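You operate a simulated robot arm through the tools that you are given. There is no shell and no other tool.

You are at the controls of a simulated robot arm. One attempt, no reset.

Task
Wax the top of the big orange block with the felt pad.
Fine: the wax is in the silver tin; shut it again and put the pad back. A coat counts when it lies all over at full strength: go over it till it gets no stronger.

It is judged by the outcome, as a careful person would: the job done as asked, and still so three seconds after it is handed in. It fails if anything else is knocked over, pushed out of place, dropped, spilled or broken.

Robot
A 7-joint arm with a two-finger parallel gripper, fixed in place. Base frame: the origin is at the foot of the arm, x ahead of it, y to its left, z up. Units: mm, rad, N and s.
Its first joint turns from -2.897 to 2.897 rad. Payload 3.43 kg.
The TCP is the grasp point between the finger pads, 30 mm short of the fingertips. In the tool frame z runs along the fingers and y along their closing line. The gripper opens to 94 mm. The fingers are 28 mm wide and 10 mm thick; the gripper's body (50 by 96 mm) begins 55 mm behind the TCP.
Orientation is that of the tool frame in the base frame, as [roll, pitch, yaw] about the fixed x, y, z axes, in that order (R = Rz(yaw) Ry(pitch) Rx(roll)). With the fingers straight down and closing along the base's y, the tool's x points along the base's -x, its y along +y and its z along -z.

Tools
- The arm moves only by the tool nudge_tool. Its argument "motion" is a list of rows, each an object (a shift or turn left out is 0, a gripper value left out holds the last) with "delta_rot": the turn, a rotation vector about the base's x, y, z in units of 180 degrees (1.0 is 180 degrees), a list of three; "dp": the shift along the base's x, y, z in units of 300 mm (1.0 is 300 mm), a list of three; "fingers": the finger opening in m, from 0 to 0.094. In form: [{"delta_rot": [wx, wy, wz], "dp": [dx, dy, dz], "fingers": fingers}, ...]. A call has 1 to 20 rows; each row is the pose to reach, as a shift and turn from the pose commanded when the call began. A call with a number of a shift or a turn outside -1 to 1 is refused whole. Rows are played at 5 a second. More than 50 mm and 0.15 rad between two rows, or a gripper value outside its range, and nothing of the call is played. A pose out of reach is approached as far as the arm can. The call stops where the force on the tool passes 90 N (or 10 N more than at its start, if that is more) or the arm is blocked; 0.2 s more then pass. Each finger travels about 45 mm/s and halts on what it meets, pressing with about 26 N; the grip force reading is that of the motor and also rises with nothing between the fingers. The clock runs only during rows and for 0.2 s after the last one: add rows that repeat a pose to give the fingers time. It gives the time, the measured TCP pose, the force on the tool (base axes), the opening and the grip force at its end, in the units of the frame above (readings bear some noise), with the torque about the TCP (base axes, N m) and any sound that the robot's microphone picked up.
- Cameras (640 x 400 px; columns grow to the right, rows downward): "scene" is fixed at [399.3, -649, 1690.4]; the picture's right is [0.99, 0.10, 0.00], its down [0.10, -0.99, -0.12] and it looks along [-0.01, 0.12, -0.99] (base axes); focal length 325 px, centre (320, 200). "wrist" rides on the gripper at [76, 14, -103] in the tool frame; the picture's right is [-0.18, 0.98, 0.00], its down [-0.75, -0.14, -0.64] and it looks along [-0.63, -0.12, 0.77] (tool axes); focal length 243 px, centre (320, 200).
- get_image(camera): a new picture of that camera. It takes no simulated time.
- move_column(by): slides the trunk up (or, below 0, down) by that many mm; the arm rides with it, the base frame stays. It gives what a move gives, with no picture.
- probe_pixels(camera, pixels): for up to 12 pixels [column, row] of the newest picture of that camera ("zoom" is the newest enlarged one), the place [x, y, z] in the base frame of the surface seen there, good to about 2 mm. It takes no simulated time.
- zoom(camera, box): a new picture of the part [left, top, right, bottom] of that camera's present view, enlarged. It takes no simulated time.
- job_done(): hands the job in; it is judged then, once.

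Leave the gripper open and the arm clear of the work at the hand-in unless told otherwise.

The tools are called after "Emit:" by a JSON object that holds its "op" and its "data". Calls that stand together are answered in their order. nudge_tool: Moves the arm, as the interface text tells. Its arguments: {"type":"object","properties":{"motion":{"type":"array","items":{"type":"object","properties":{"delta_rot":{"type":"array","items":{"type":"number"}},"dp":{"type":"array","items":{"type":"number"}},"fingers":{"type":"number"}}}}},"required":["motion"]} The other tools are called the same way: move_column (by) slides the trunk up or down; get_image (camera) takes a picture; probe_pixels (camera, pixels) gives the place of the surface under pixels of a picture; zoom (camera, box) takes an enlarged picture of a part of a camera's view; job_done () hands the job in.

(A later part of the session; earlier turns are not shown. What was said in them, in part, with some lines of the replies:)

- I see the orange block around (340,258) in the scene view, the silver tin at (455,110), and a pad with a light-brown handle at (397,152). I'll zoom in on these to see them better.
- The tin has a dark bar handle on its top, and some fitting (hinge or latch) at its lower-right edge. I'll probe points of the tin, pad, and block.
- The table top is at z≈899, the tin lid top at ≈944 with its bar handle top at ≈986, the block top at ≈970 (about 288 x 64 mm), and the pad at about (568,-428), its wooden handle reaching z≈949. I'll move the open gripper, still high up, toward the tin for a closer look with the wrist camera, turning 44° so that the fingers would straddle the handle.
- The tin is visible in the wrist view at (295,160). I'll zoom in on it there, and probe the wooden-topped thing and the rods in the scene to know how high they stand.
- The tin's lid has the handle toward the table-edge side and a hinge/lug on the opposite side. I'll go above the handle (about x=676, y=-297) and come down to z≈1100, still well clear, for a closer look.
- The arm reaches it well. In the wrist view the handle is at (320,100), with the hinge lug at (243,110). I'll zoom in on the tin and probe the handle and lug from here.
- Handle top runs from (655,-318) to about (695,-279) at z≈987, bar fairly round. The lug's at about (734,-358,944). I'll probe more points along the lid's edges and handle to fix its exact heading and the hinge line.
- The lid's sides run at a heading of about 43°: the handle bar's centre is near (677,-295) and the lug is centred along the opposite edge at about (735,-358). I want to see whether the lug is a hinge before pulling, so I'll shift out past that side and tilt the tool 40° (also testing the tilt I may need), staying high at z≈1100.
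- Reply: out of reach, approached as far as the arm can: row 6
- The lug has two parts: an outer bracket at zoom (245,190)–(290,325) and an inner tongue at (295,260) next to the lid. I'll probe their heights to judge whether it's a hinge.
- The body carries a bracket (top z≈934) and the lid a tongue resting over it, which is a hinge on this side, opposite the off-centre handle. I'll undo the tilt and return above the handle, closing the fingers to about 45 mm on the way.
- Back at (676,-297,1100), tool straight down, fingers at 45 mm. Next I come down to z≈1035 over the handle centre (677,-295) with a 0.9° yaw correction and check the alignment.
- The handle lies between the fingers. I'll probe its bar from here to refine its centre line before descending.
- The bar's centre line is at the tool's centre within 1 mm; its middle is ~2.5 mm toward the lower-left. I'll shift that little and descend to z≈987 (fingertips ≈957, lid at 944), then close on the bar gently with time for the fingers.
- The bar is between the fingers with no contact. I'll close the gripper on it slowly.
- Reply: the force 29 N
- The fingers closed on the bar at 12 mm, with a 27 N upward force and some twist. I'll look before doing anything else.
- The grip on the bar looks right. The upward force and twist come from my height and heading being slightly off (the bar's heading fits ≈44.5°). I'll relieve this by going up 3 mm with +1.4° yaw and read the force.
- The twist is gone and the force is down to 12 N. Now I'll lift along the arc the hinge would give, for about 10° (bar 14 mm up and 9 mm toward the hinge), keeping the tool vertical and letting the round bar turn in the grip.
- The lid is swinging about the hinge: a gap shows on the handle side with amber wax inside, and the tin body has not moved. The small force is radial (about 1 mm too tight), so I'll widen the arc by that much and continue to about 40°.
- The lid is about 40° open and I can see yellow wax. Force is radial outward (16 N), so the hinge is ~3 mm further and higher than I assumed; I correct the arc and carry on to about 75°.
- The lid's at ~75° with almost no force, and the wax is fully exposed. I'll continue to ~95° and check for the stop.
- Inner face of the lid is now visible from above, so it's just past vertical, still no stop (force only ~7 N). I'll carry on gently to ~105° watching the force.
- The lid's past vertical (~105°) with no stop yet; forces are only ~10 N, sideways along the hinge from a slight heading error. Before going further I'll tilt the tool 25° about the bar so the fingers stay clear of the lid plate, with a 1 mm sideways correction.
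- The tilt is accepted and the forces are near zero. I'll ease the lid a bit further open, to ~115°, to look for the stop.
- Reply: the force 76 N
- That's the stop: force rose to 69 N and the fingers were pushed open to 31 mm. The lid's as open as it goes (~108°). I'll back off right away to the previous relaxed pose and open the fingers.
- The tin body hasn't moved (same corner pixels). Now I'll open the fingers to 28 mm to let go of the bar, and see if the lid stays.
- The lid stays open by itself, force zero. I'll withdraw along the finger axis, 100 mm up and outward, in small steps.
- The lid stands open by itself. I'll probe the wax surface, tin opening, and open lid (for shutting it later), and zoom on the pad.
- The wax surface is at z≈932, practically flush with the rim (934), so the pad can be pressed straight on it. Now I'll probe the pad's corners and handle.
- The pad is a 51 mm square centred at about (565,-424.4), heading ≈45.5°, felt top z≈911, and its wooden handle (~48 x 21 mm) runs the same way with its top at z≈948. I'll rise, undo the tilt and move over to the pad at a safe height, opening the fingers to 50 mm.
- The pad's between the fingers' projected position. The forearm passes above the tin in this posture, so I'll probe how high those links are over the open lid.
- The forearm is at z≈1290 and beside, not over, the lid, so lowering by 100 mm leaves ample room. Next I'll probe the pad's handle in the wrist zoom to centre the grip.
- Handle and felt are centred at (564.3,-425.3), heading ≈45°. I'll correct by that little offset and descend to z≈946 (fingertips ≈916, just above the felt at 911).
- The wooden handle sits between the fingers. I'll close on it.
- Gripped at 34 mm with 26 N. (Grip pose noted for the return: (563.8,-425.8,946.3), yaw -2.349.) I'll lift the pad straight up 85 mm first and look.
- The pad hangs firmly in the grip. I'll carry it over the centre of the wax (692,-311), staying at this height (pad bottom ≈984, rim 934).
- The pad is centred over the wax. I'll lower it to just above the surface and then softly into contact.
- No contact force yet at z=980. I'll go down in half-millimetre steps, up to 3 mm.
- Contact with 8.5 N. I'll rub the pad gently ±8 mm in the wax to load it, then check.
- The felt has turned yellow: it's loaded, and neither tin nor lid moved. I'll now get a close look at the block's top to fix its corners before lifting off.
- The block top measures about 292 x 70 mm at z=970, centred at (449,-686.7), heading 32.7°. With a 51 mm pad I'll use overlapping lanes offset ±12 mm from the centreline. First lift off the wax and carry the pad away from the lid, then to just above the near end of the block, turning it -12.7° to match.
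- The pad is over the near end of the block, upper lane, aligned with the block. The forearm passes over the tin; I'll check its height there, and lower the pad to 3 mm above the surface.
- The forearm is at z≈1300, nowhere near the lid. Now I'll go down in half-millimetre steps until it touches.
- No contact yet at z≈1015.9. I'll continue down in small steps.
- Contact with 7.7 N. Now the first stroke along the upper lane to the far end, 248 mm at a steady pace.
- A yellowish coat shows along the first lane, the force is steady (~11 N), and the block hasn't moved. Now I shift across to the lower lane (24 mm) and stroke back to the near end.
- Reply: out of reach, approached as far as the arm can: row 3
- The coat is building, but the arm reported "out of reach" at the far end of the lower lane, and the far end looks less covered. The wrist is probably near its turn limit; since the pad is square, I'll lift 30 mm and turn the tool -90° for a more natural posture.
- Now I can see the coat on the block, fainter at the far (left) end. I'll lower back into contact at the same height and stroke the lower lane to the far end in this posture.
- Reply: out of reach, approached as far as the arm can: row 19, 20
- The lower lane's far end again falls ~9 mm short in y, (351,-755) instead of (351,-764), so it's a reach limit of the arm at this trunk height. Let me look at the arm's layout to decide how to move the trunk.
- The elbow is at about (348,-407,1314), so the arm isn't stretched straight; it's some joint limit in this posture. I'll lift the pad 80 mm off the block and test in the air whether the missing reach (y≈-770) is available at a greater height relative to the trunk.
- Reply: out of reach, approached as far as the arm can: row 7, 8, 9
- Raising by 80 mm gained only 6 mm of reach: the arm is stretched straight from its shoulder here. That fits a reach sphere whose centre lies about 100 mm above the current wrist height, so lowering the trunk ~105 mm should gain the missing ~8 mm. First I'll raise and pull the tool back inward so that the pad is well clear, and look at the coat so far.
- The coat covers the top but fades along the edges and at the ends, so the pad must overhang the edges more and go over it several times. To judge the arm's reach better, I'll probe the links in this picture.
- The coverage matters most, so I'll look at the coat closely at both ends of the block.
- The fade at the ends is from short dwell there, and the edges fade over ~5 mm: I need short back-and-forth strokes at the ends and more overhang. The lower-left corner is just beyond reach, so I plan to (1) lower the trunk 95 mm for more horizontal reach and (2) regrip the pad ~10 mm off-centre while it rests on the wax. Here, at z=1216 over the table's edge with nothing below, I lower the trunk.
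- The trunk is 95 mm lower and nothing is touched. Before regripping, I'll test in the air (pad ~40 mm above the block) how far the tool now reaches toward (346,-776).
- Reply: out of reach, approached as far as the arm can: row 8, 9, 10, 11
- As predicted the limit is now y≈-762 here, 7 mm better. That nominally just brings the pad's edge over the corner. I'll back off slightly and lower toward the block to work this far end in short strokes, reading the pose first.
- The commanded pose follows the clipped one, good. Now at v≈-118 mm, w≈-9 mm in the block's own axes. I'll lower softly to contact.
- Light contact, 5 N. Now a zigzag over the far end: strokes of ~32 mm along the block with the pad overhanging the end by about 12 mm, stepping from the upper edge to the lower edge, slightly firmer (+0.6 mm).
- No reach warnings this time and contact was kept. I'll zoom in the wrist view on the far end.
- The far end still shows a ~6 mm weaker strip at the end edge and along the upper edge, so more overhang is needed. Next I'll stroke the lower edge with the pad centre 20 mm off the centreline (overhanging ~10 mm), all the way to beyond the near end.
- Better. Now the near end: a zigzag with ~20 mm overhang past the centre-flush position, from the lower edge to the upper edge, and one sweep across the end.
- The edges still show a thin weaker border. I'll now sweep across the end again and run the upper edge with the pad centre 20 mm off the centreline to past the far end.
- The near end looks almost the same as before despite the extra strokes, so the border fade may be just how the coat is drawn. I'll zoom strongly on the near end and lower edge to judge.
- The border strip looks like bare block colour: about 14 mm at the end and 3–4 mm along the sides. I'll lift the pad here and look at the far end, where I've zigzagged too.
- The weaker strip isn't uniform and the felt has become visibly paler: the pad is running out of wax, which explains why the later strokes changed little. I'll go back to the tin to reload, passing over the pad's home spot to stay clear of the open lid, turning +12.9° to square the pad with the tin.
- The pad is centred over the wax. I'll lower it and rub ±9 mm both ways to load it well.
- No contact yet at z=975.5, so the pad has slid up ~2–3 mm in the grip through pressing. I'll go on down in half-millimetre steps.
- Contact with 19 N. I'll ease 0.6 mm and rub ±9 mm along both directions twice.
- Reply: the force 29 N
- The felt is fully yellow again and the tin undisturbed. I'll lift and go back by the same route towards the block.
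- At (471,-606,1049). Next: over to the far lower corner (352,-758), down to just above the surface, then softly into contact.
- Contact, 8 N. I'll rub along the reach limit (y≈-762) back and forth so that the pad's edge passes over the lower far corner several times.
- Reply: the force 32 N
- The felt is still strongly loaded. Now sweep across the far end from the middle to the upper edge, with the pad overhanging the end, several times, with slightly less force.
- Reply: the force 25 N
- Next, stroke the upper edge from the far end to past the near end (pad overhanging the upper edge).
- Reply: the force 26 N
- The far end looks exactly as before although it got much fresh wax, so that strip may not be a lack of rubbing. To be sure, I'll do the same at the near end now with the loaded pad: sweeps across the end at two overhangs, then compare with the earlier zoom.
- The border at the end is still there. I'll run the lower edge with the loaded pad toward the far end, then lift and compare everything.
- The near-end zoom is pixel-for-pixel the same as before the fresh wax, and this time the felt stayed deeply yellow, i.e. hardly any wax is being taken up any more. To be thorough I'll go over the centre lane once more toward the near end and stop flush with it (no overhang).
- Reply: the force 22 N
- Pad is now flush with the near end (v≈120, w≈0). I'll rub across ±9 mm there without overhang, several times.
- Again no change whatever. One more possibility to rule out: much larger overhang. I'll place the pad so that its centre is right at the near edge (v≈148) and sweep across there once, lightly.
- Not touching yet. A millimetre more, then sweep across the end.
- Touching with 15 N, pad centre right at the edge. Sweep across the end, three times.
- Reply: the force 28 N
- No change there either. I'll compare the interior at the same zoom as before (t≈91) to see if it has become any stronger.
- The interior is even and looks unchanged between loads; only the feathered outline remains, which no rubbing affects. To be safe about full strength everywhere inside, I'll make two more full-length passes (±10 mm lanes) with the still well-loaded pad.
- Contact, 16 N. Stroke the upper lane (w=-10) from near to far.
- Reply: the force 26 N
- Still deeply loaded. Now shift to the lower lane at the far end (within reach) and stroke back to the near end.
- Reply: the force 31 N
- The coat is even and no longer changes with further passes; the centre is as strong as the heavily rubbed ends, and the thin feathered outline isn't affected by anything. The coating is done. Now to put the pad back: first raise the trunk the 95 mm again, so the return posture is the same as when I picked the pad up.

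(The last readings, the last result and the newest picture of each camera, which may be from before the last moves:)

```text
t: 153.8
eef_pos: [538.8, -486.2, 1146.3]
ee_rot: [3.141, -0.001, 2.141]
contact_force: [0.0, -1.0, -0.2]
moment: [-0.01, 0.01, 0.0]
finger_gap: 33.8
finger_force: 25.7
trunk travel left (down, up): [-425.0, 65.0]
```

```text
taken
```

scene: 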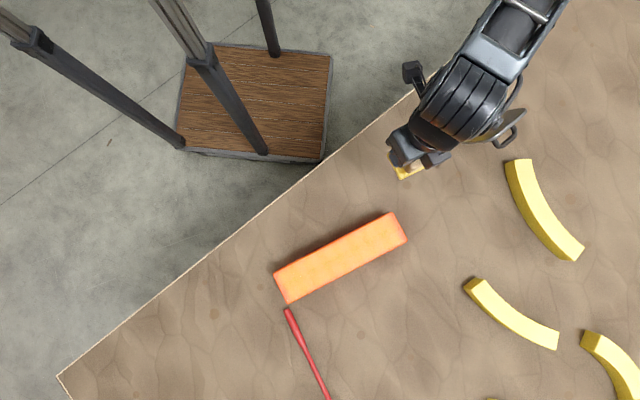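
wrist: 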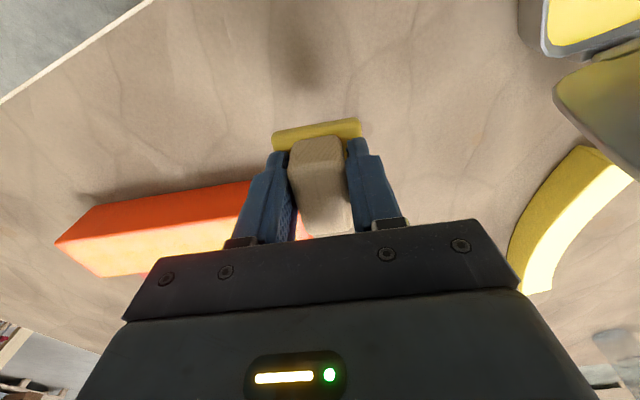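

Everything stands as before. Now I'll move above the pad's home (563.8,-425.8) turning the tool +102.8° back to the yaw it had at pick-up (-2.349), staying high.

Emit:
{"op": "nudge_tool", "data": {"motion": [{"dp": [0.01, 0.02, 0], "delta_rot": [0, 0, 0.042]}, {"dp": [0.02, 0.05, 0], "delta_rot": [0, 0, 0.084]}, {"dp": [0.03, 0.08, 0], "delta_rot": [0, 0, 0.126]}, {"dp": [0.04, 0.11, 0], "delta_rot": [0, 0, 0.168]}, {"dp": [0.05, 0.14, 0], "delta_rot": [0, 0, 0.21]}, {"dp": [0.06, 0.17, 0], "delta_rot": [0, 0, 0.252]}, {"dp": [0.07, 0.19, 0], "delta_rot": [0, 0, 0.294]}, {"dp": [0.0833, 0.2013, 0], "delta_rot": [0, 0, 0.336]}, {"dp": [0.0833, 0.2013, 0], "delta_rot": [0, 0, 0.378]}, {"dp": [0.0833, 0.2013, 0], "delta_rot": [0, 0, 0.42]}, {"dp": [0.0833, 0.2013, 0], "delta_rot": [0, 0, 0.462]}, {"dp": [0.0833, 0.2013, 0], "delta_rot": [0, 0, 0.504]}, {"dp": [0.0833, 0.2013, 0], "delta_rot": [0, 0, 0.546]}, {"dp": [0.0833, 0.2013, 0], "delta_rot": [0, 0, 0.571]}, {"dp": [0.0833, 0.2013, 0], "delta_rot": [0, 0, 0.571]}]}}

Emit:
{"op": "get_image", "data": {"camera": "wrist"}}

```text
t: 157.0
eef_pos: [562.3, -426.1, 1148.0]
ee_rot: [-3.141, -0.001, -2.35]
contact_force: [-0.2, 0.3, -0.5]
moment: [0.04, -0.02, -0.01]
finger_gap: 33.5
finger_force: 26.2
trunk travel left (down, up): [-425.0, 65.0]
```

```text
taken
```

wrist: 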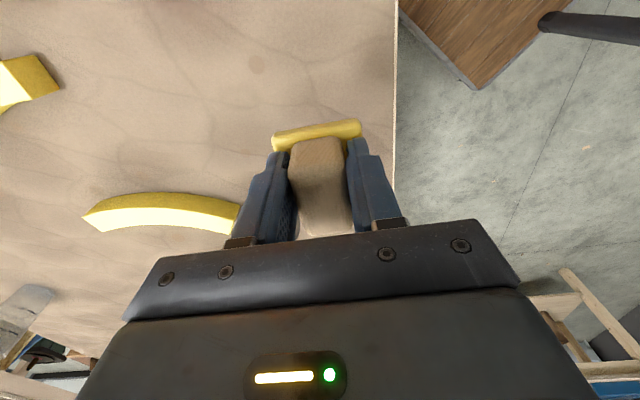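

The pad seems to have shifted a little in the grip (its picture is ~12 px lower than at pick-up). I'll zoom and probe it to know its exact place relative to the tool before setting it down.

Emit:
{"op": "zoom", "data": {"camera": "wrist", "box": [240, 100, 400, 250]}}

Emit:
{"op": "probe_pixels", "data": {"camera": "wrist", "pixels": [[274, 137], [359, 122], [274, 148], [360, 133], [317, 130], [293, 148], [340, 142], [303, 234], [345, 230], [320, 190], [318, 160]]}}

```text
2.67 times, centred on (320, 175) of wrist
```

zoom: 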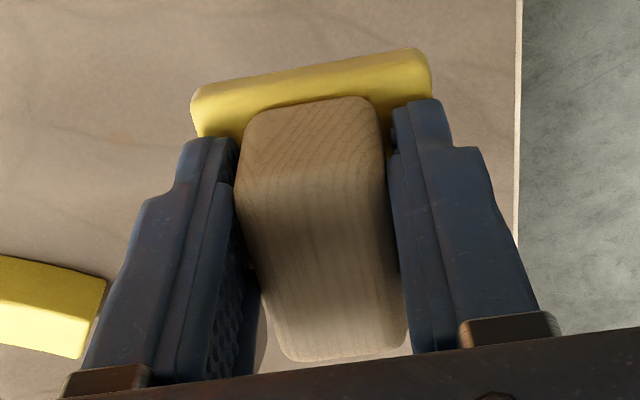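

```text
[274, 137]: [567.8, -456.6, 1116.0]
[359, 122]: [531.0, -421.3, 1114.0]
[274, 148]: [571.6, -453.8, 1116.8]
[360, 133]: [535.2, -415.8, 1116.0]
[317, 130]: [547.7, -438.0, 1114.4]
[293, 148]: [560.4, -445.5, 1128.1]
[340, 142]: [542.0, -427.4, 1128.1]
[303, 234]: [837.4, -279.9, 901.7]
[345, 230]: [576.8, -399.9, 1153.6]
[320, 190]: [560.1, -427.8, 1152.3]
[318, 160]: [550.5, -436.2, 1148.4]
```

The pad has slipped about 5 mm along its handle in the grip (toward +u) and 2.5 mm up, still level. So to set it exactly on its original spot I'll target TCP ≈(560.1,-429.5). I descend to 3 mm above the table first.

Emit:
{"op": "nudge_tool", "data": {"motion": [{"dp": [-0.0097, -0.0117, -0.1]}, {"dp": [-0.0097, -0.0117, -0.22]}, {"dp": [-0.0097, -0.0117, -0.34]}, {"dp": [-0.0097, -0.0117, -0.46]}, {"dp": [-0.0097, -0.0117, -0.56]}, {"dp": [-0.0097, -0.0117, -0.63]}, {"dp": [-0.0097, -0.0117, -0.667]}, {"dp": [-0.0097, -0.0117, -0.667]}]}}

Emit:
{"op": "get_image", "data": {"camera": "wrist"}}

Emit:
{"op": "zoom", "data": {"camera": "scene", "box": [360, 60, 520, 180]}}

```text
t: 158.8
eef_pos: [559.4, -429.1, 948.6]
ee_rot: [-3.14, 0.0, -2.351]
contact_force: [-0.5, 0.6, -0.1]
moment: [-0.02, 0.01, -0.03]
finger_gap: 33.8
finger_force: 26.2
trunk travel left (down, up): [-425.0, 65.0]
```

```text
taken
```

wrist: 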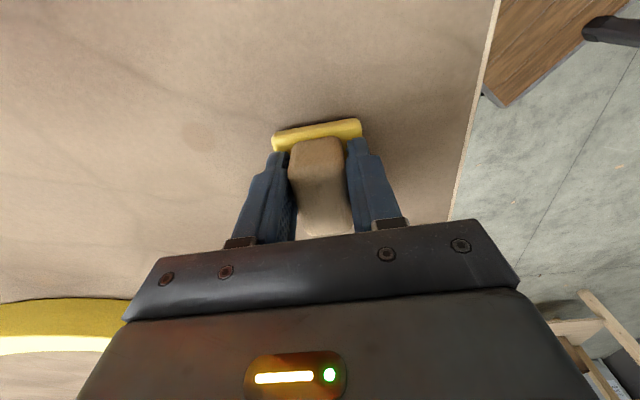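

```text
3.33 times, centred on (440, 120) of scene
```

zoom: 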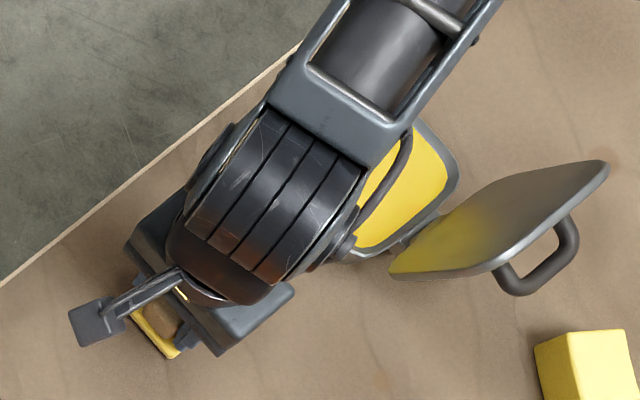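

Just above the table at z≈948.6. I'll probe the felt's visible back corners once more, to compare with where they originally lay: (564.8,-460) and (528.8,-424.6).

Emit:
{"op": "probe_pixels", "data": {"camera": "wrist", "pixels": [[274, 137], [359, 122], [274, 147], [360, 132], [317, 130], [275, 151]]}}

Emit:
{"op": "zoom", "data": {"camera": "wrist", "box": [240, 100, 400, 250]}}

```text
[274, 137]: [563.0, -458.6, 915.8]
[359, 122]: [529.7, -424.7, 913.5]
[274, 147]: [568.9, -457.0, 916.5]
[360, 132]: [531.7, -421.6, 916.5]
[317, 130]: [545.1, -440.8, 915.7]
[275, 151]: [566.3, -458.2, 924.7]
```

```text
2.67 times, centred on (320, 175) of wrist
```

zoom: 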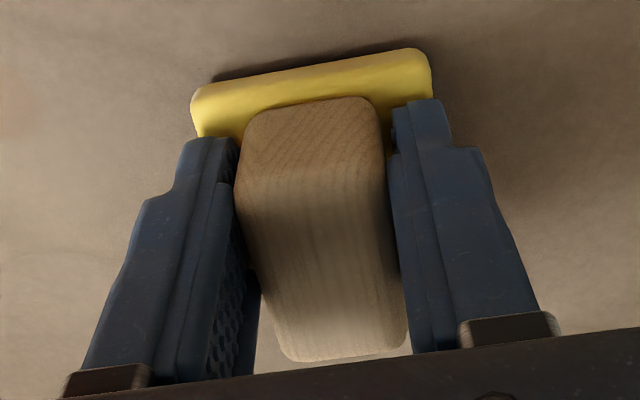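

The felt's back corners are at (563,-459) and (530,-425), within 2 mm of where they were originally. I'll lower in small steps until the felt touches the table.

Emit:
{"op": "nudge_tool", "data": {"motion": [{"dp": [0, 0, -0.005]}, {"dp": [0, 0, -0.0083]}, {"dp": [0, 0, -0.0117]}, {"dp": [0, 0, -0.0133]}, {"dp": [0, 0, -0.0133]}]}}

```text
t: 160.0
eef_pos: [560.3, -429.8, 944.5]
ee_rot: [-3.141, 0.001, -2.351]
contact_force: [0.6, 0.1, -0.3]
moment: [-0.05, -0.02, 0.0]
finger_gap: 33.8
finger_force: 25.9
trunk travel left (down, up): [-425.0, 65.0]
```

Not touching yet at z=944.5. I'll continue by half-millimetre steps.

Emit:
{"op": "nudge_tool", "data": {"motion": [{"dp": [0, 0, -0.0017]}, {"dp": [0, 0, -0.0033]}, {"dp": [0, 0, -0.005]}, {"dp": [0, 0, -0.005]}]}}

```text
t: 161.0
eef_pos: [559.2, -430.3, 943.2]
ee_rot: [3.141, 0.0, -2.352]
contact_force: [2.1, 3.3, 19.0]
moment: [0.33, -0.14, -0.05]
finger_gap: 34.0
finger_force: 26.5
trunk travel left (down, up): [-425.0, 65.0]
```

The felt is on the table (19 N). I'll ease off 1 mm and open the fingers.

Emit:
{"op": "nudge_tool", "data": {"motion": [{"dp": [0, 0, 0.003]}, {"dp": [0, 0, 0.003], "fingers": 0.036}, {"dp": [0, 0, 0.003], "fingers": 0.04}, {"dp": [0, 0, 0.005], "fingers": 0.05}, {"dp": [0, 0, 0.005], "fingers": 0.055}, {"dp": [0, 0, 0.005], "fingers": 0.055}]}}

Emit:
{"op": "get_image", "data": {"camera": "wrist"}}

```text
t: 162.4
eef_pos: [559.1, -429.2, 944.8]
ee_rot: [-3.141, 0.0, -2.351]
contact_force: [-1.9, -0.5, 6.2]
moment: [-0.04, -0.02, 0.01]
finger_gap: 54.1
finger_force: 0.0
trunk travel left (down, up): [-425.0, 65.0]
```

```text
taken
```

wrist: 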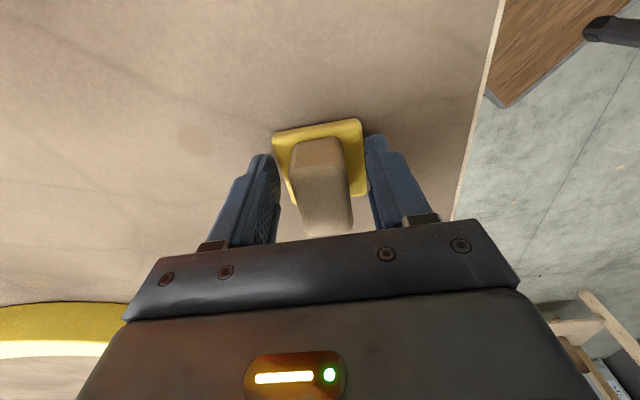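

Released; a slight 6 N remains, a fingertip touching the felt's top. I'll rise straight up slowly and check that the pad stays put.

Emit:
{"op": "nudge_tool", "data": {"motion": [{"dp": [0, 0, 0.01]}, {"dp": [0, 0, 0.025]}, {"dp": [0, 0, 0.06]}, {"dp": [0, 0, 0.12]}, {"dp": [0, 0, 0.2]}, {"dp": [0, 0, 0.28]}, {"dp": [0, 0, 0.36]}, {"dp": [0, 0, 0.36]}]}}

Emit:
{"op": "get_image", "data": {"camera": "wrist"}}

Emit:
{"op": "get_image", "data": {"camera": "scene"}}

```text
t: 164.2
eef_pos: [560.5, -429.9, 1052.0]
ee_rot: [-3.142, 0.0, -2.35]
contact_force: [-0.5, -0.7, 0.1]
moment: [-0.01, 0.01, 0.0]
finger_gap: 55.0
finger_force: 0.1
trunk travel left (down, up): [-425.0, 65.0]
```

```text
taken
```

wrist: 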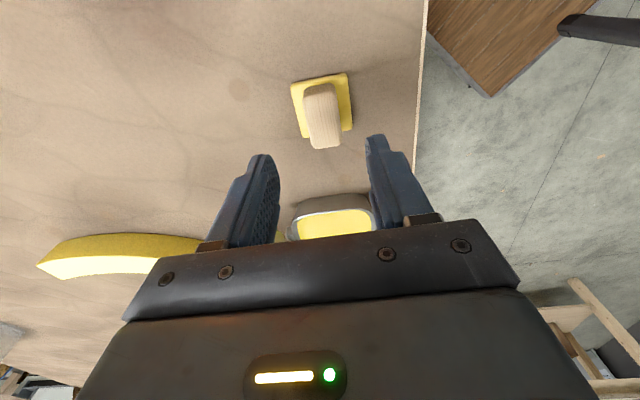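

```text
taken
```

scene: 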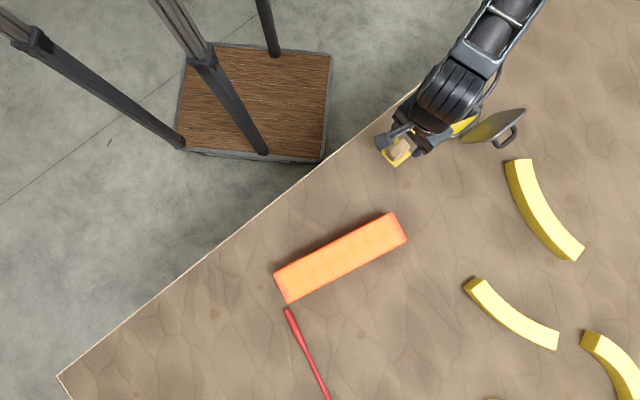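

The pad is standing on its home spot. I'll probe its corners to compare with the original ones.

Emit:
{"op": "probe_pixels", "data": {"camera": "wrist", "pixels": [[293, 84], [345, 75], [350, 127], [305, 135], [318, 88], [322, 115]]}}

Emit:
{"op": "zoom", "data": {"camera": "wrist", "box": [250, 40, 390, 160]}}

```text
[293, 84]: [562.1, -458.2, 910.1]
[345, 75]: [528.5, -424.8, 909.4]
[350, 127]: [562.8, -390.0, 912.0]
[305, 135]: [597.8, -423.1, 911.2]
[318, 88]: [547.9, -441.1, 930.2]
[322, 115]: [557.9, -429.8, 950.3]
```

```text
3.33 times, centred on (320, 100) of wrist
```

zoom: 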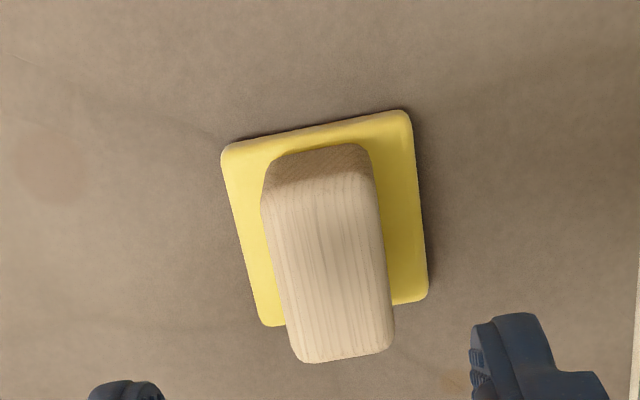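

The pad's centre is at (562.8,-424.0), within 2 mm of the original, same heading. Before shutting the tin, I'll look at the block's near end from close above with the wrist camera, to be sure about that pale outline.

Emit:
{"op": "nudge_tool", "data": {"motion": [{"dp": [0.03, -0.1, 0.077]}, {"dp": [0.06, -0.23, 0.077]}, {"dp": [0.09, -0.36, 0.077]}, {"dp": [0.12, -0.48, 0.077]}, {"dp": [0.145, -0.553, 0.077]}, {"dp": [0.145, -0.553, 0.077]}]}}

Emit:
{"op": "get_image", "data": {"camera": "wrist"}}

Emit:
{"op": "zoom", "data": {"camera": "wrist", "box": [200, 0, 440, 160]}}

```text
t: 165.6
eef_pos: [603.1, -595.8, 1073.3]
ee_rot: [-3.14, 0.0, -2.352]
contact_force: [0.6, 0.3, -0.2]
moment: [-0.01, 0.01, 0.0]
finger_gap: 54.8
finger_force: 0.0
trunk travel left (down, up): [-425.0, 65.0]
```

```text
taken
```

wrist: 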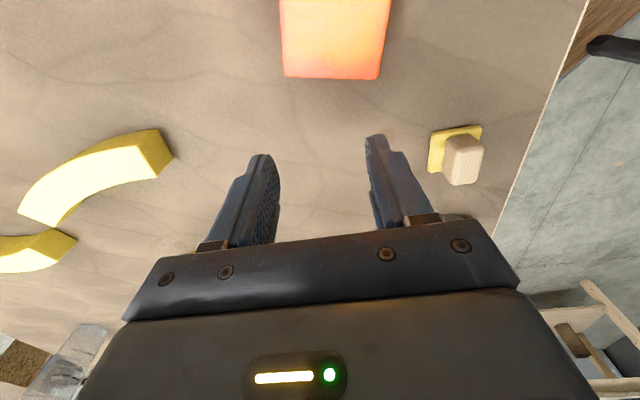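

```text
2.50 times, centred on (320, 80) of wrist
```

zoom: 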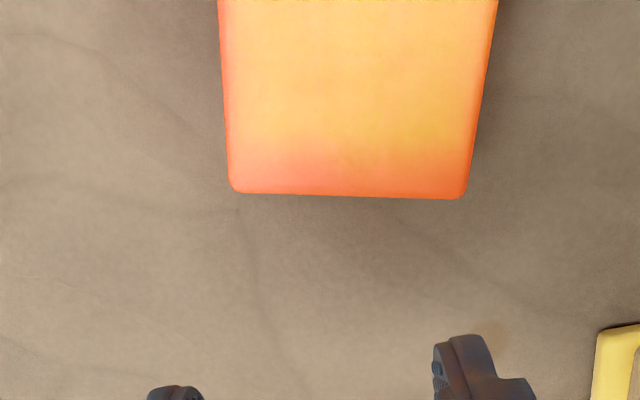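

From here the end shows the same smooth gradient. The far end was the first place I rubbed with the fresh second load, so I'll take exactly the same zoom of it as before that load (t=92.5) for a direct comparison.

Emit:
{"op": "zoom", "data": {"camera": "scene", "box": [270, 255, 310, 305]}}

Emit:
{"op": "zoom", "data": {"camera": "scene", "box": [274, 270, 294, 302]}}

```text
8.00 times, centred on (290, 280) of scene
```

zoom: 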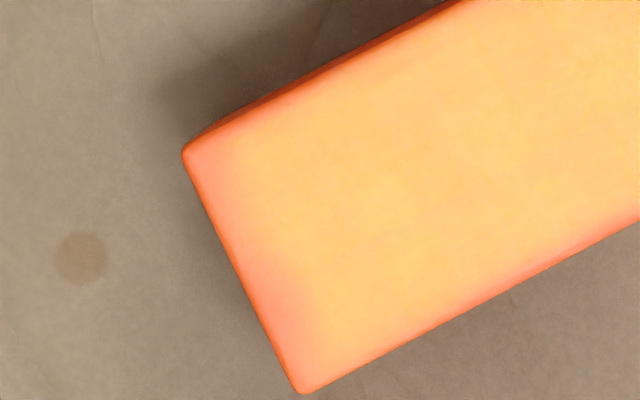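

```text
12.50 times, centred on (284, 286) of scene
```

zoom: 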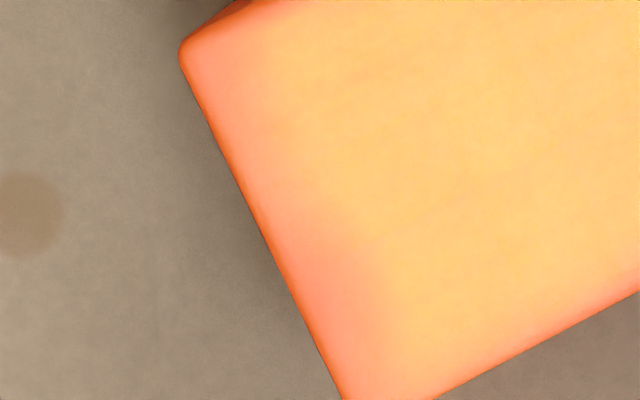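

Identical to the picture before the second load, and the felt gave off no more wax: the coat is saturated. Now to shut the tin. I'll rise and go around to the outer side of the open lid at z≈1150 (well above its top at 1050), with fingers at 30 mm.

Emit:
{"op": "nudge_tool", "data": {"motion": [{"dp": [0, 0, 0.12], "fingers": 0.03}, {"dp": [0.02, 0.015, 0.257]}, {"dp": [0.13, 0.096, 0.257]}, {"dp": [0.24, 0.178, 0.257]}, {"dp": [0.36, 0.266, 0.257]}, {"dp": [0.48, 0.355, 0.257]}, {"dp": [0.6, 0.444, 0.257]}, {"dp": [0.69, 0.51, 0.257]}, {"dp": [0.707, 0.523, 0.257], "delta_rot": [0, 0, -0.0045]}, {"dp": [0.707, 0.523, 0.257], "delta_rot": [0, 0, -0.0045]}]}}

Emit:
{"op": "get_image", "data": {"camera": "wrist"}}

Emit:
{"op": "zoom", "data": {"camera": "scene", "box": [400, 40, 540, 150]}}

```text
t: 167.8
eef_pos: [815.0, -438.7, 1152.8]
ee_rot: [-3.141, 0.0, -2.364]
contact_force: [0.0, -0.1, -0.2]
moment: [0.01, -0.02, -0.01]
finger_gap: 29.9
finger_force: 0.0
trunk travel left (down, up): [-425.0, 65.0]
```

```text
taken
```

wrist: 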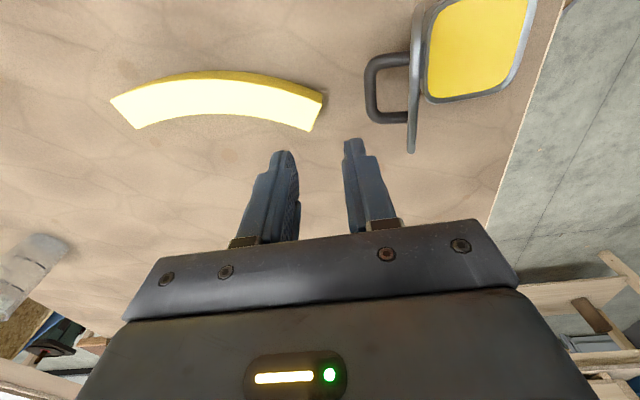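

```text
3.64 times, centred on (470, 95) of scene
```

zoom: 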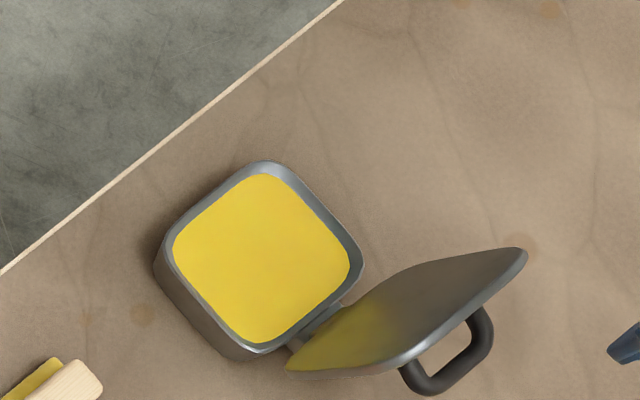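

The tin and lid are just as I left them. I'll tilt the tool 25° again and come down to the approach point (815,-439,1108).

Emit:
{"op": "nudge_tool", "data": {"motion": [{"dp": [0, 0, 0], "delta_rot": [0.0166, 0.0162, 0]}, {"dp": [0, 0, 0], "delta_rot": [0.0332, 0.0323, 0]}, {"dp": [0, 0, -0.02], "delta_rot": [0.0498, 0.0485, 0]}, {"dp": [0, 0, -0.05], "delta_rot": [0.0663, 0.0647, 0]}, {"dp": [0, 0, -0.09], "delta_rot": [0.0829, 0.0808, 0]}, {"dp": [0.001, -0.002, -0.12], "delta_rot": [0.0995, 0.097, 0]}, {"dp": [0.001, -0.002, -0.148], "delta_rot": [0.0995, 0.097, 0]}, {"dp": [0.001, -0.002, -0.148], "delta_rot": [0.0995, 0.097, 0]}]}}

Emit:
{"op": "get_image", "data": {"camera": "wrist"}}

```text
t: 169.6
eef_pos: [815.7, -440.0, 1106.6]
ee_rot: [2.705, 0.001, -2.365]
contact_force: [0.7, 0.5, 0.2]
moment: [0.01, -0.01, 0.01]
finger_gap: 30.0
finger_force: 0.1
trunk travel left (down, up): [-425.0, 65.0]
```

```text
taken
```

wrist: 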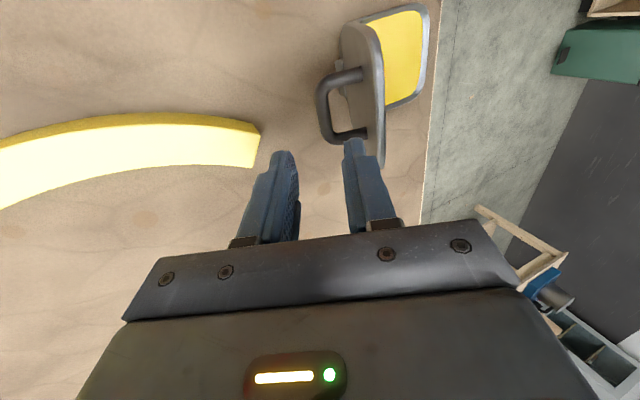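

The same view as when I withdrew. I'll advance along the finger axis, back to where the bar sits between the fingers, (785,-410,1017.5).

Emit:
{"op": "nudge_tool", "data": {"motion": [{"dp": [-0.0203, 0.02, -0.059]}, {"dp": [-0.0407, 0.0401, -0.119]}, {"dp": [-0.061, 0.0602, -0.178]}, {"dp": [-0.0763, 0.0752, -0.223]}, {"dp": [-0.09, 0.0888, -0.263]}, {"dp": [-0.1017, 0.1003, -0.297]}, {"dp": [-0.1017, 0.1003, -0.297]}]}}

Emit:
{"op": "get_image", "data": {"camera": "wrist"}}

```text
t: 171.2
eef_pos: [785.7, -408.7, 1018.6]
ee_rot: [2.705, 0.001, -2.364]
contact_force: [1.2, -0.1, -1.3]
moment: [0.0, 0.02, 0.01]
finger_gap: 30.0
finger_force: 0.1
trunk travel left (down, up): [-425.0, 65.0]
```

```text
taken
```

wrist: 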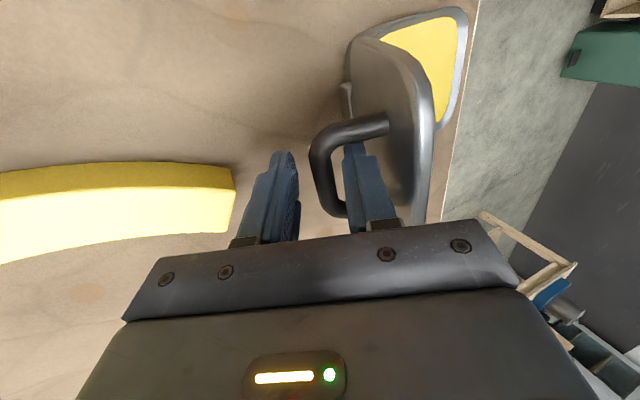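

The bar is between the fingers, one finger inside the loop. I'll close on it.

Emit:
{"op": "nudge_tool", "data": {"motion": [{"fingers": 0.022}, {"fingers": 0.015}, {"fingers": 0.01}, {"fingers": 0.006}, {"fingers": 0.004}, {"fingers": 0.004}]}}

```text
t: 172.6
eef_pos: [785.3, -408.3, 1019.4]
ee_rot: [2.705, 0.0, -2.364]
contact_force: [-11.6, 11.6, 2.8]
moment: [0.11, 0.08, 0.13]
finger_gap: 12.8
finger_force: 8.0
trunk travel left (down, up): [-425.0, 65.0]
```

Only one finger presses the bar (8 N, with a 16 N push along the hinge's normal). I'll shift the tool 2 mm toward the tin to centre the grip.

Emit:
{"op": "nudge_tool", "data": {"motion": [{"dp": [-0.0024, 0.0024, 0]}, {"dp": [-0.0047, 0.0048, 0]}, {"dp": [-0.0047, 0.0048, 0]}, {"dp": [-0.0047, 0.0048, 0]}]}}

Emit:
{"op": "get_image", "data": {"camera": "wrist"}}

```text
t: 173.6
eef_pos: [784.2, -407.7, 1019.4]
ee_rot: [2.708, 0.003, -2.365]
contact_force: [-0.1, 0.5, 7.5]
moment: [0.24, -0.27, 0.35]
finger_gap: 11.3
finger_force: 45.4
trunk travel left (down, up): [-425.0, 65.0]
```

```text
taken
```

wrist: 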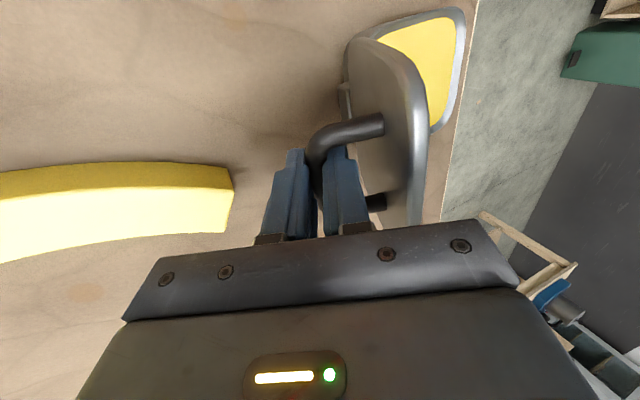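

Gripped properly now (11.3 mm, 45 N), forces small. First undo the 25° tilt about the bar while easing the lid off its stop.

Emit:
{"op": "nudge_tool", "data": {"motion": [{"dp": [-0.002, 0.002, 0.002], "delta_rot": [-0.0166, -0.0162, 0]}, {"dp": [-0.0042, 0.0043, 0.0035], "delta_rot": [-0.0332, -0.0323, 0]}, {"dp": [-0.0063, 0.0065, 0.005], "delta_rot": [-0.0498, -0.0485, 0]}, {"dp": [-0.0084, 0.0086, 0.0065], "delta_rot": [-0.0663, -0.0647, 0]}, {"dp": [-0.0105, 0.0108, 0.0075], "delta_rot": [-0.0829, -0.0808, 0]}, {"dp": [-0.0126, 0.0129, 0.0085], "delta_rot": [-0.0995, -0.097, 0]}, {"dp": [-0.0126, 0.0129, 0.0085], "delta_rot": [-0.0995, -0.097, 0]}]}}

Emit:
{"op": "zoom", "data": {"camera": "scene", "box": [400, 40, 540, 150]}}

```text
t: 175.2
eef_pos: [778.2, -403.4, 1021.3]
ee_rot: [-3.141, -0.002, -2.365]
contact_force: [-2.8, 0.7, -3.6]
moment: [0.29, -0.27, 0.62]
finger_gap: 11.0
finger_force: 44.7
trunk travel left (down, up): [-425.0, 65.0]
```

```text
3.64 times, centred on (470, 95) of scene
```

zoom: 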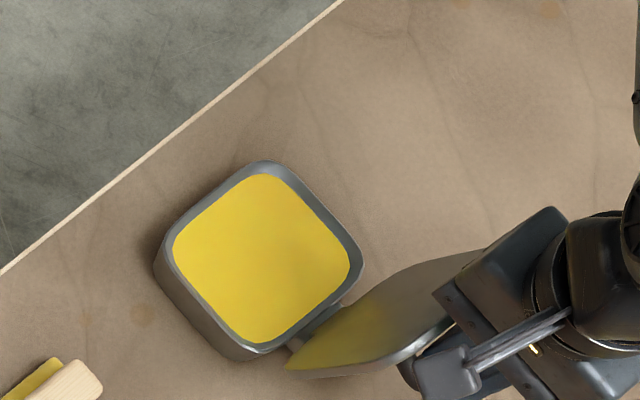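

The tool is vertical, the lid at ~104°, forces tiny. Now I swing the lid back along the same arc to ~60°.

Emit:
{"op": "nudge_tool", "data": {"motion": [{"dp": [-0.0057, 0.0058, 0.0066]}, {"dp": [-0.0114, 0.0117, 0.013]}, {"dp": [-0.0195, 0.02, 0.021]}, {"dp": [-0.0277, 0.0284, 0.0283]}, {"dp": [-0.0364, 0.0373, 0.0352]}, {"dp": [-0.0451, 0.0463, 0.0417]}, {"dp": [-0.0541, 0.0555, 0.0475]}, {"dp": [-0.0631, 0.0647, 0.0527]}, {"dp": [-0.0724, 0.0742, 0.0572]}, {"dp": [-0.0817, 0.0838, 0.0613]}, {"dp": [-0.0912, 0.0936, 0.0649]}, {"dp": [-0.1008, 0.1034, 0.068]}, {"dp": [-0.1104, 0.1133, 0.0703]}, {"dp": [-0.1201, 0.1232, 0.072]}, {"dp": [-0.1298, 0.1332, 0.0731]}, {"dp": [-0.1396, 0.1432, 0.0737]}, {"dp": [-0.1495, 0.1534, 0.0735]}, {"dp": [-0.1594, 0.1635, 0.0727]}]}}

Emit:
{"op": "zoom", "data": {"camera": "scene", "box": [400, 40, 540, 150]}}

```text
t: 179.0
eef_pos: [730.5, -354.4, 1043.2]
ee_rot: [3.141, -0.002, -2.365]
contact_force: [-5.0, -6.0, 10.4]
moment: [-0.42, 0.32, 0.61]
finger_gap: 11.5
finger_force: 45.0
trunk travel left (down, up): [-425.0, 65.0]
```

```text
3.64 times, centred on (470, 95) of scene
```

zoom: 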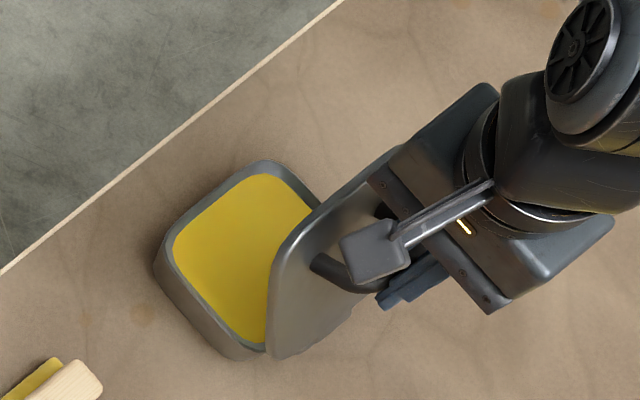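

The lid is at ~60° and swinging smoothly; I see slight sideways (8 N) and outward (10 N) forces, which I'll correct by under a millimetre while continuing down to ~15°.

Emit:
{"op": "nudge_tool", "data": {"motion": [{"dp": [-0.0105, 0.0091, 0.001]}, {"dp": [-0.021, 0.0182, -0.0003]}, {"dp": [-0.0306, 0.0281, -0.003]}, {"dp": [-0.0403, 0.038, -0.0063]}, {"dp": [-0.0498, 0.0477, -0.01]}, {"dp": [-0.0592, 0.0574, -0.0143]}, {"dp": [-0.0683, 0.0667, -0.0192]}, {"dp": [-0.0773, 0.076, -0.0246]}, {"dp": [-0.0861, 0.085, -0.0307]}, {"dp": [-0.0948, 0.0939, -0.0373]}, {"dp": [-0.1032, 0.1026, -0.0445]}, {"dp": [-0.1115, 0.1111, -0.052]}, {"dp": [-0.1195, 0.1193, -0.0601]}, {"dp": [-0.1274, 0.1273, -0.0686]}, {"dp": [-0.1347, 0.1348, -0.0778]}, {"dp": [-0.1418, 0.1421, -0.0873]}, {"dp": [-0.1487, 0.1491, -0.0975]}, {"dp": [-0.1553, 0.1559, -0.108]}]}}

Emit:
{"op": "zoom", "data": {"camera": "scene", "box": [400, 40, 540, 150]}}

Emit:
{"op": "get_image", "data": {"camera": "wrist"}}

```text
t: 182.8
eef_pos: [684.6, -308.5, 1010.5]
ee_rot: [3.141, -0.002, -2.367]
contact_force: [-8.3, 6.7, 9.8]
moment: [-0.12, 0.19, 0.56]
finger_gap: 11.4
finger_force: 45.1
trunk travel left (down, up): [-425.0, 65.0]
```

```text
3.64 times, centred on (470, 95) of scene
```

zoom: 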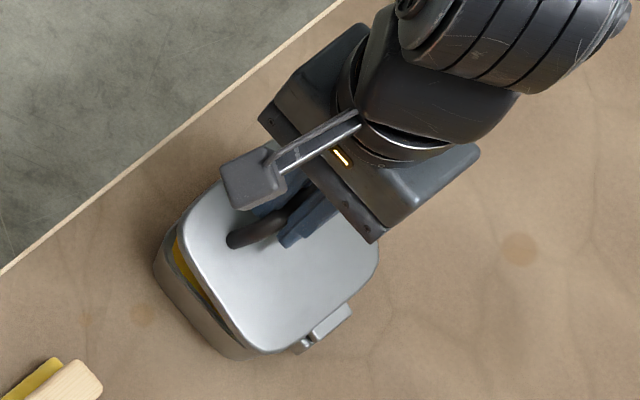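

```text
taken
```

wrist: 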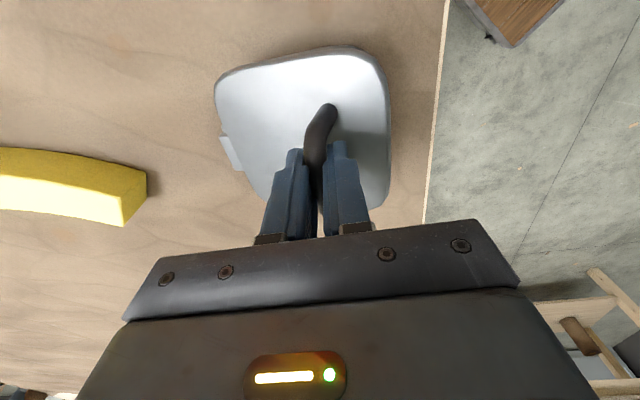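

The lid is ~15° from shut. I'll lower it slowly the rest of the way, watching for contact with the rim.

Emit:
{"op": "nudge_tool", "data": {"motion": [{"dp": [-0.007, 0.0072, -0.0107]}, {"dp": [-0.014, 0.0143, -0.0213]}, {"dp": [-0.0195, 0.02, -0.033]}, {"dp": [-0.0249, 0.0255, -0.0447]}, {"dp": [-0.0274, 0.028, -0.051]}, {"dp": [-0.0298, 0.0306, -0.057]}, {"dp": [-0.0321, 0.033, -0.0631]}, {"dp": [-0.0344, 0.0353, -0.0683]}, {"dp": [-0.0344, 0.0353, -0.0683]}]}}

Emit:
{"op": "zoom", "data": {"camera": "scene", "box": [400, 40, 540, 150]}}

Emit:
{"op": "get_image", "data": {"camera": "wrist"}}

```text
t: 184.8
eef_pos: [675.0, -298.5, 988.9]
ee_rot: [-3.14, -0.001, -2.365]
contact_force: [-5.2, -3.8, 2.0]
moment: [-0.23, 0.18, 0.58]
finger_gap: 11.3
finger_force: 44.2
trunk travel left (down, up): [-425.0, 65.0]
```

```text
3.64 times, centred on (470, 95) of scene
```

zoom: 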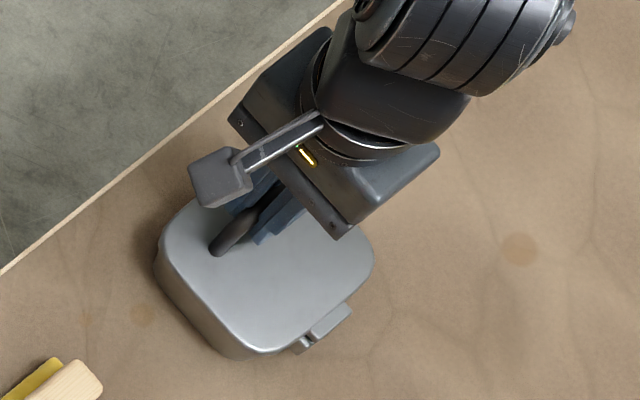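

```text
taken
```

wrist: 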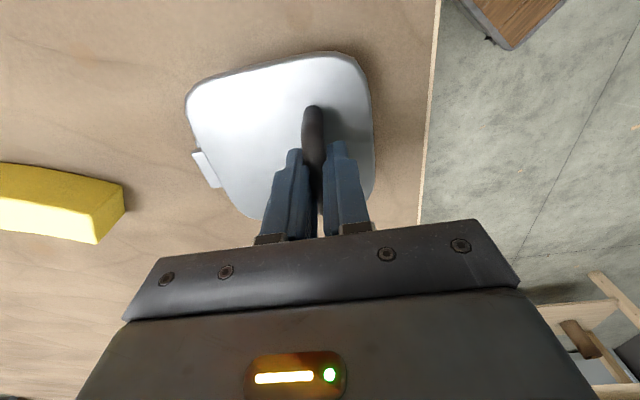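

It looks shut, with almost no force yet. I'll press down gently another millimetre or so to be sure it's seated.

Emit:
{"op": "nudge_tool", "data": {"motion": [{"dp": [-0.0005, 0.0005, -0.0025]}, {"dp": [-0.001, 0.001, -0.005]}, {"dp": [-0.001, 0.001, -0.0065]}, {"dp": [-0.001, 0.001, -0.0065]}]}}

```text
t: 185.8
eef_pos: [674.6, -297.7, 988.4]
ee_rot: [-3.14, 0.001, -2.364]
contact_force: [-2.6, -2.0, 25.7]
moment: [-0.41, 0.36, 0.62]
finger_gap: 11.4
finger_force: 45.4
trunk travel left (down, up): [-425.0, 65.0]
```

Seated: 26 N reaction with no further travel. I'll ease off and open the fingers to 45 mm.

Emit:
{"op": "nudge_tool", "data": {"motion": [{"dp": [0.0005, -0.0005, 0.004]}, {"dp": [0.0005, -0.0005, 0.004], "fingers": 0.018}, {"dp": [0.0005, -0.0005, 0.004], "fingers": 0.028}, {"dp": [0.0005, -0.0005, 0.004], "fingers": 0.045}, {"dp": [0.0005, -0.0005, 0.004], "fingers": 0.045}, {"dp": [0.0005, -0.0005, 0.004], "fingers": 0.045}]}}

Emit:
{"op": "get_image", "data": {"camera": "wrist"}}

```text
t: 187.2
eef_pos: [675.3, -296.7, 989.1]
ee_rot: [-3.14, 0.0, -2.367]
contact_force: [0.5, -0.3, 0.4]
moment: [-0.02, 0.01, -0.01]
finger_gap: 45.2
finger_force: 0.1
trunk travel left (down, up): [-425.0, 65.0]
```

```text
taken
```

wrist: 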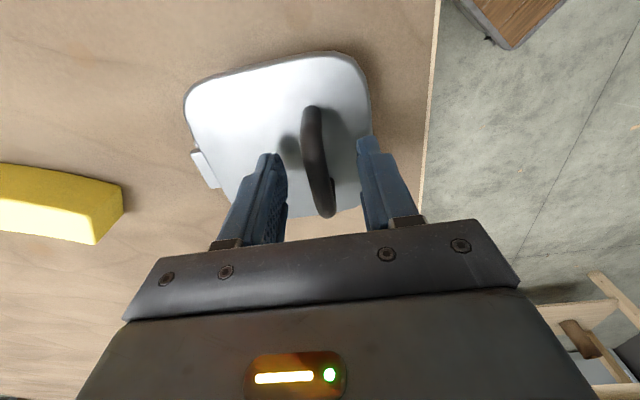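

The bar is free with zero force. I'll rise straight up to z≈1130 and check the tin.

Emit:
{"op": "nudge_tool", "data": {"motion": [{"dp": [0, 0, 0.03]}, {"dp": [0, 0, 0.08]}, {"dp": [0, 0, 0.16]}, {"dp": [0, 0, 0.28]}, {"dp": [0, 0, 0.4]}, {"dp": [0, 0, 0.48]}, {"dp": [0, 0, 0.48]}]}}

Emit:
{"op": "get_image", "data": {"camera": "wrist"}}

Emit:
{"op": "zoom", "data": {"camera": "wrist", "box": [215, 0, 375, 150]}}

```text
t: 188.8
eef_pos: [675.7, -297.5, 1134.3]
ee_rot: [3.142, 0.0, -2.366]
contact_force: [-0.6, 0.2, -0.5]
moment: [0.0, -0.01, 0.04]
finger_gap: 45.1
finger_force: 0.1
trunk travel left (down, up): [-425.0, 65.0]
```

```text
taken
```

wrist: 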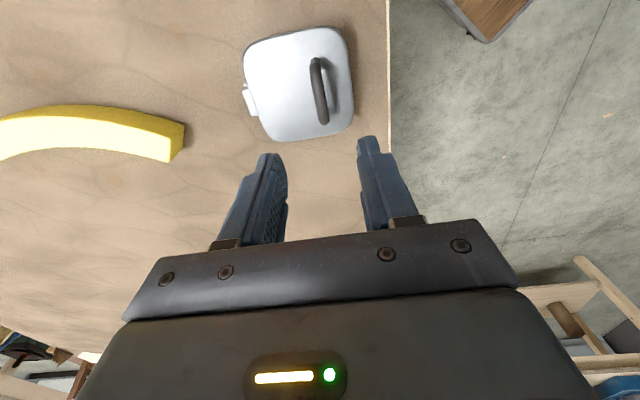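

```text
2.67 times, centred on (295, 75) of wrist
```

zoom: 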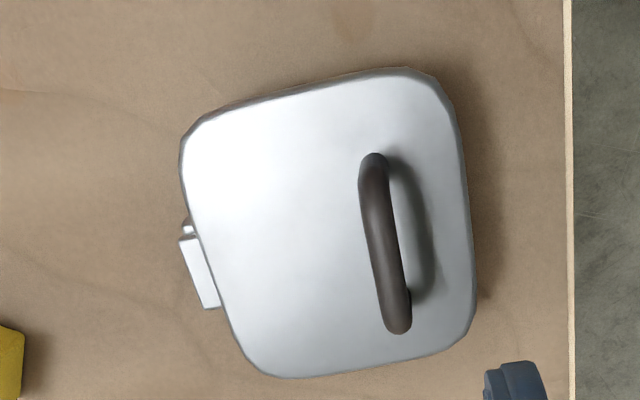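

The lid lies flush and shut, the tin in place. Now I'll take the arm clear, back toward its starting pose, opening the gripper fully.

Emit:
{"op": "nudge_tool", "data": {"motion": [{"dp": [0, 0, 0.13], "fingers": 0.094}, {"dp": [-0.05, -0.02, 0.27]}, {"dp": [-0.15, -0.06, 0.38]}, {"dp": [-0.27, -0.11, 0.4]}, {"dp": [-0.4, -0.17, 0.4]}, {"dp": [-0.53, -0.23, 0.4]}, {"dp": [-0.66, -0.28, 0.4]}, {"dp": [-0.79, -0.32, 0.4]}, {"dp": [-0.92, -0.36, 0.4]}, {"dp": [-0.98, -0.38, 0.4]}, {"dp": [-0.98, -0.38, 0.4]}]}}

Emit:
{"op": "nudge_tool", "data": {"motion": [{"dp": [-0.1, -0.03, 0], "delta_rot": [0, 0, -0.03]}, {"dp": [-0.2, -0.06, 0], "delta_rot": [0, 0, -0.06]}, {"dp": [-0.3, -0.09, 0], "delta_rot": [0, 0, -0.09]}, {"dp": [-0.4, -0.11, 0], "delta_rot": [0, 0, -0.12]}, {"dp": [-0.49, -0.12, 0], "delta_rot": [0, 0, -0.15]}, {"dp": [-0.49, -0.12, 0], "delta_rot": [0, 0, -0.18]}, {"dp": [-0.49, -0.12, 0], "delta_rot": [0, 0, -0.21]}, {"dp": [-0.49, -0.12, 0], "delta_rot": [0, 0, -0.244]}, {"dp": [-0.49, -0.12, 0], "delta_rot": [0, 0, -0.244]}]}}

Emit:
{"op": "get_image", "data": {"camera": "scene"}}

Emit:
{"op": "zoom", "data": {"camera": "scene", "box": [360, 60, 520, 180]}}

Emit:
{"op": "zoom", "data": {"camera": "scene", "box": [265, 200, 415, 310]}}

```text
t: 191.2
eef_pos: [381.3, -412.2, 1254.1]
ee_rot: [3.141, 0.0, -2.362]
contact_force: [-0.4, -0.1, 0.5]
moment: [0.01, 0.0, 0.0]
finger_gap: 94.0
finger_force: 0.1
trunk travel left (down, up): [-425.0, 65.0]
```

```text
t: 193.2
eef_pos: [233.8, -448.1, 1253.5]
ee_rot: [-3.141, -0.001, -3.131]
contact_force: [0.2, 0.2, -0.8]
moment: [0.01, 0.0, 0.02]
finger_gap: 94.1
finger_force: 0.0
trunk travel left (down, up): [-425.0, 65.0]
```

```text
taken
```

scene: 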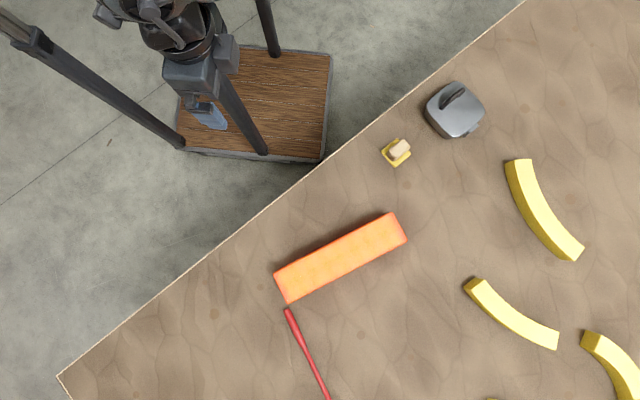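

```text
3.33 times, centred on (440, 120) of scene
```

zoom: 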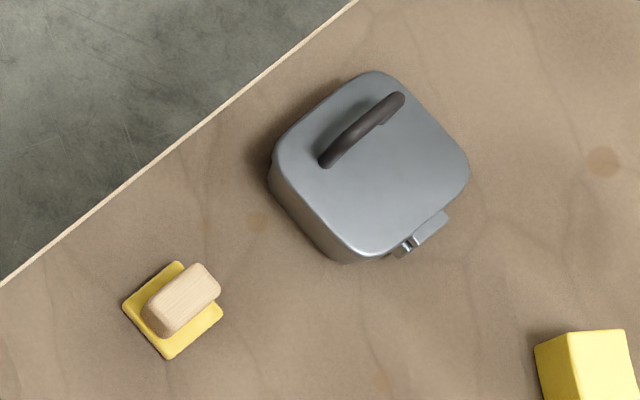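

```text
3.64 times, centred on (340, 255) of scene
```

zoom: 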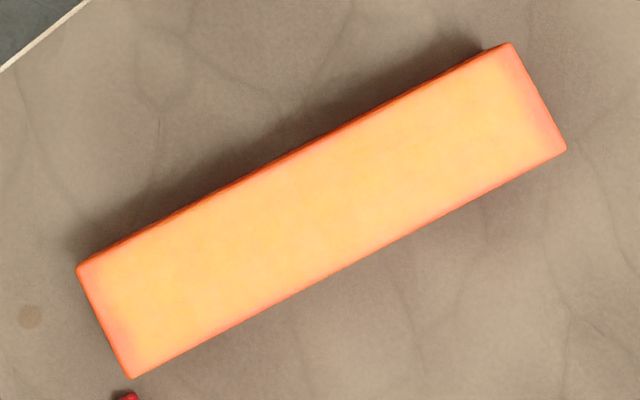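

Everything is back in place: block, tin and pad corners show at the same pixels as at the start. One last check that the lid is really down (its top was at z≈944–945 when shut) and the pad's place.

Emit:
{"op": "zoom", "data": {"camera": "scene", "box": [360, 60, 520, 180]}}

Emit:
{"op": "probe_pixels", "data": {"camera": "zoom", "pixels": [[280, 155], [375, 78], [465, 175], [350, 250], [300, 130], [400, 200], [360, 130], [182, 265], [126, 306], [220, 316], [168, 355], [180, 300]]}}

```text
3.33 times, centred on (440, 120) of scene
```

zoom: 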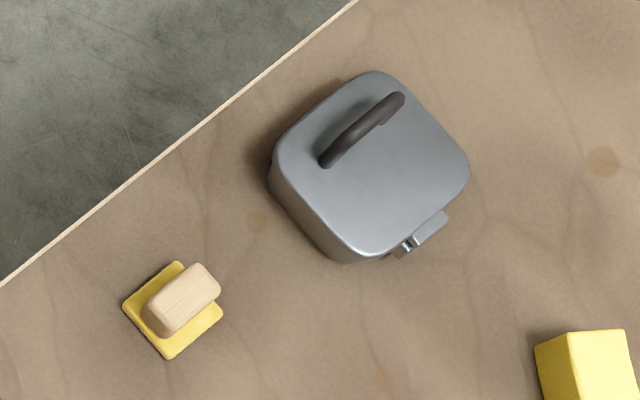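

```text
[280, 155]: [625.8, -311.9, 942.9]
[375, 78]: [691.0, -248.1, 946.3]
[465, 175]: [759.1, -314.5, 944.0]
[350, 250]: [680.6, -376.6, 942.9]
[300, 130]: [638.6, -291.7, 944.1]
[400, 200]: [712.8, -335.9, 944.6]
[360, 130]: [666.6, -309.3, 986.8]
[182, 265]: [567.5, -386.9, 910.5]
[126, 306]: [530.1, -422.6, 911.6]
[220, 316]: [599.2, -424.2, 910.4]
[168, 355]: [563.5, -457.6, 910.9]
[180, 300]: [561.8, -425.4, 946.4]
```

The lid is flat at z≈944, the handle top at 987 as at the start, the pad within about 2 mm of its original spot, and the block unmoved and coated. The arm is clear and the gripper open, so I'm handing in the job.

Emit:
{"op": "job_done", "data": {}}

```text
The job is handed in.
```

The top of the orange block is waxed, the tin is shut and the pad is back. One doubt remains: a thin outline around the top's edge still looks paler than the rest.

- **Coat:** it looks even across the top and stopped changing with further strokes, including with a second load of wax. The paler outline is about 14 mm wide at the ends and about 4 mm along the sides. Nothing changed it, not even rubbing with the pad hanging over the edges. I took it to be how the coat is displayed rather than bare surface, but I couldn't confirm that.
- **Tin:** the lid is closed and flat, at the height it had at the start. The tin has not moved.
- **Pad:** it sits within about 2 mm of its original spot, turned the same way. It is now yellow with wax.
- **Everything else:** the block has not moved, nothing was knocked over or spilled, and the trunk is back at its starting height. The arm is clear and the gripper is open.
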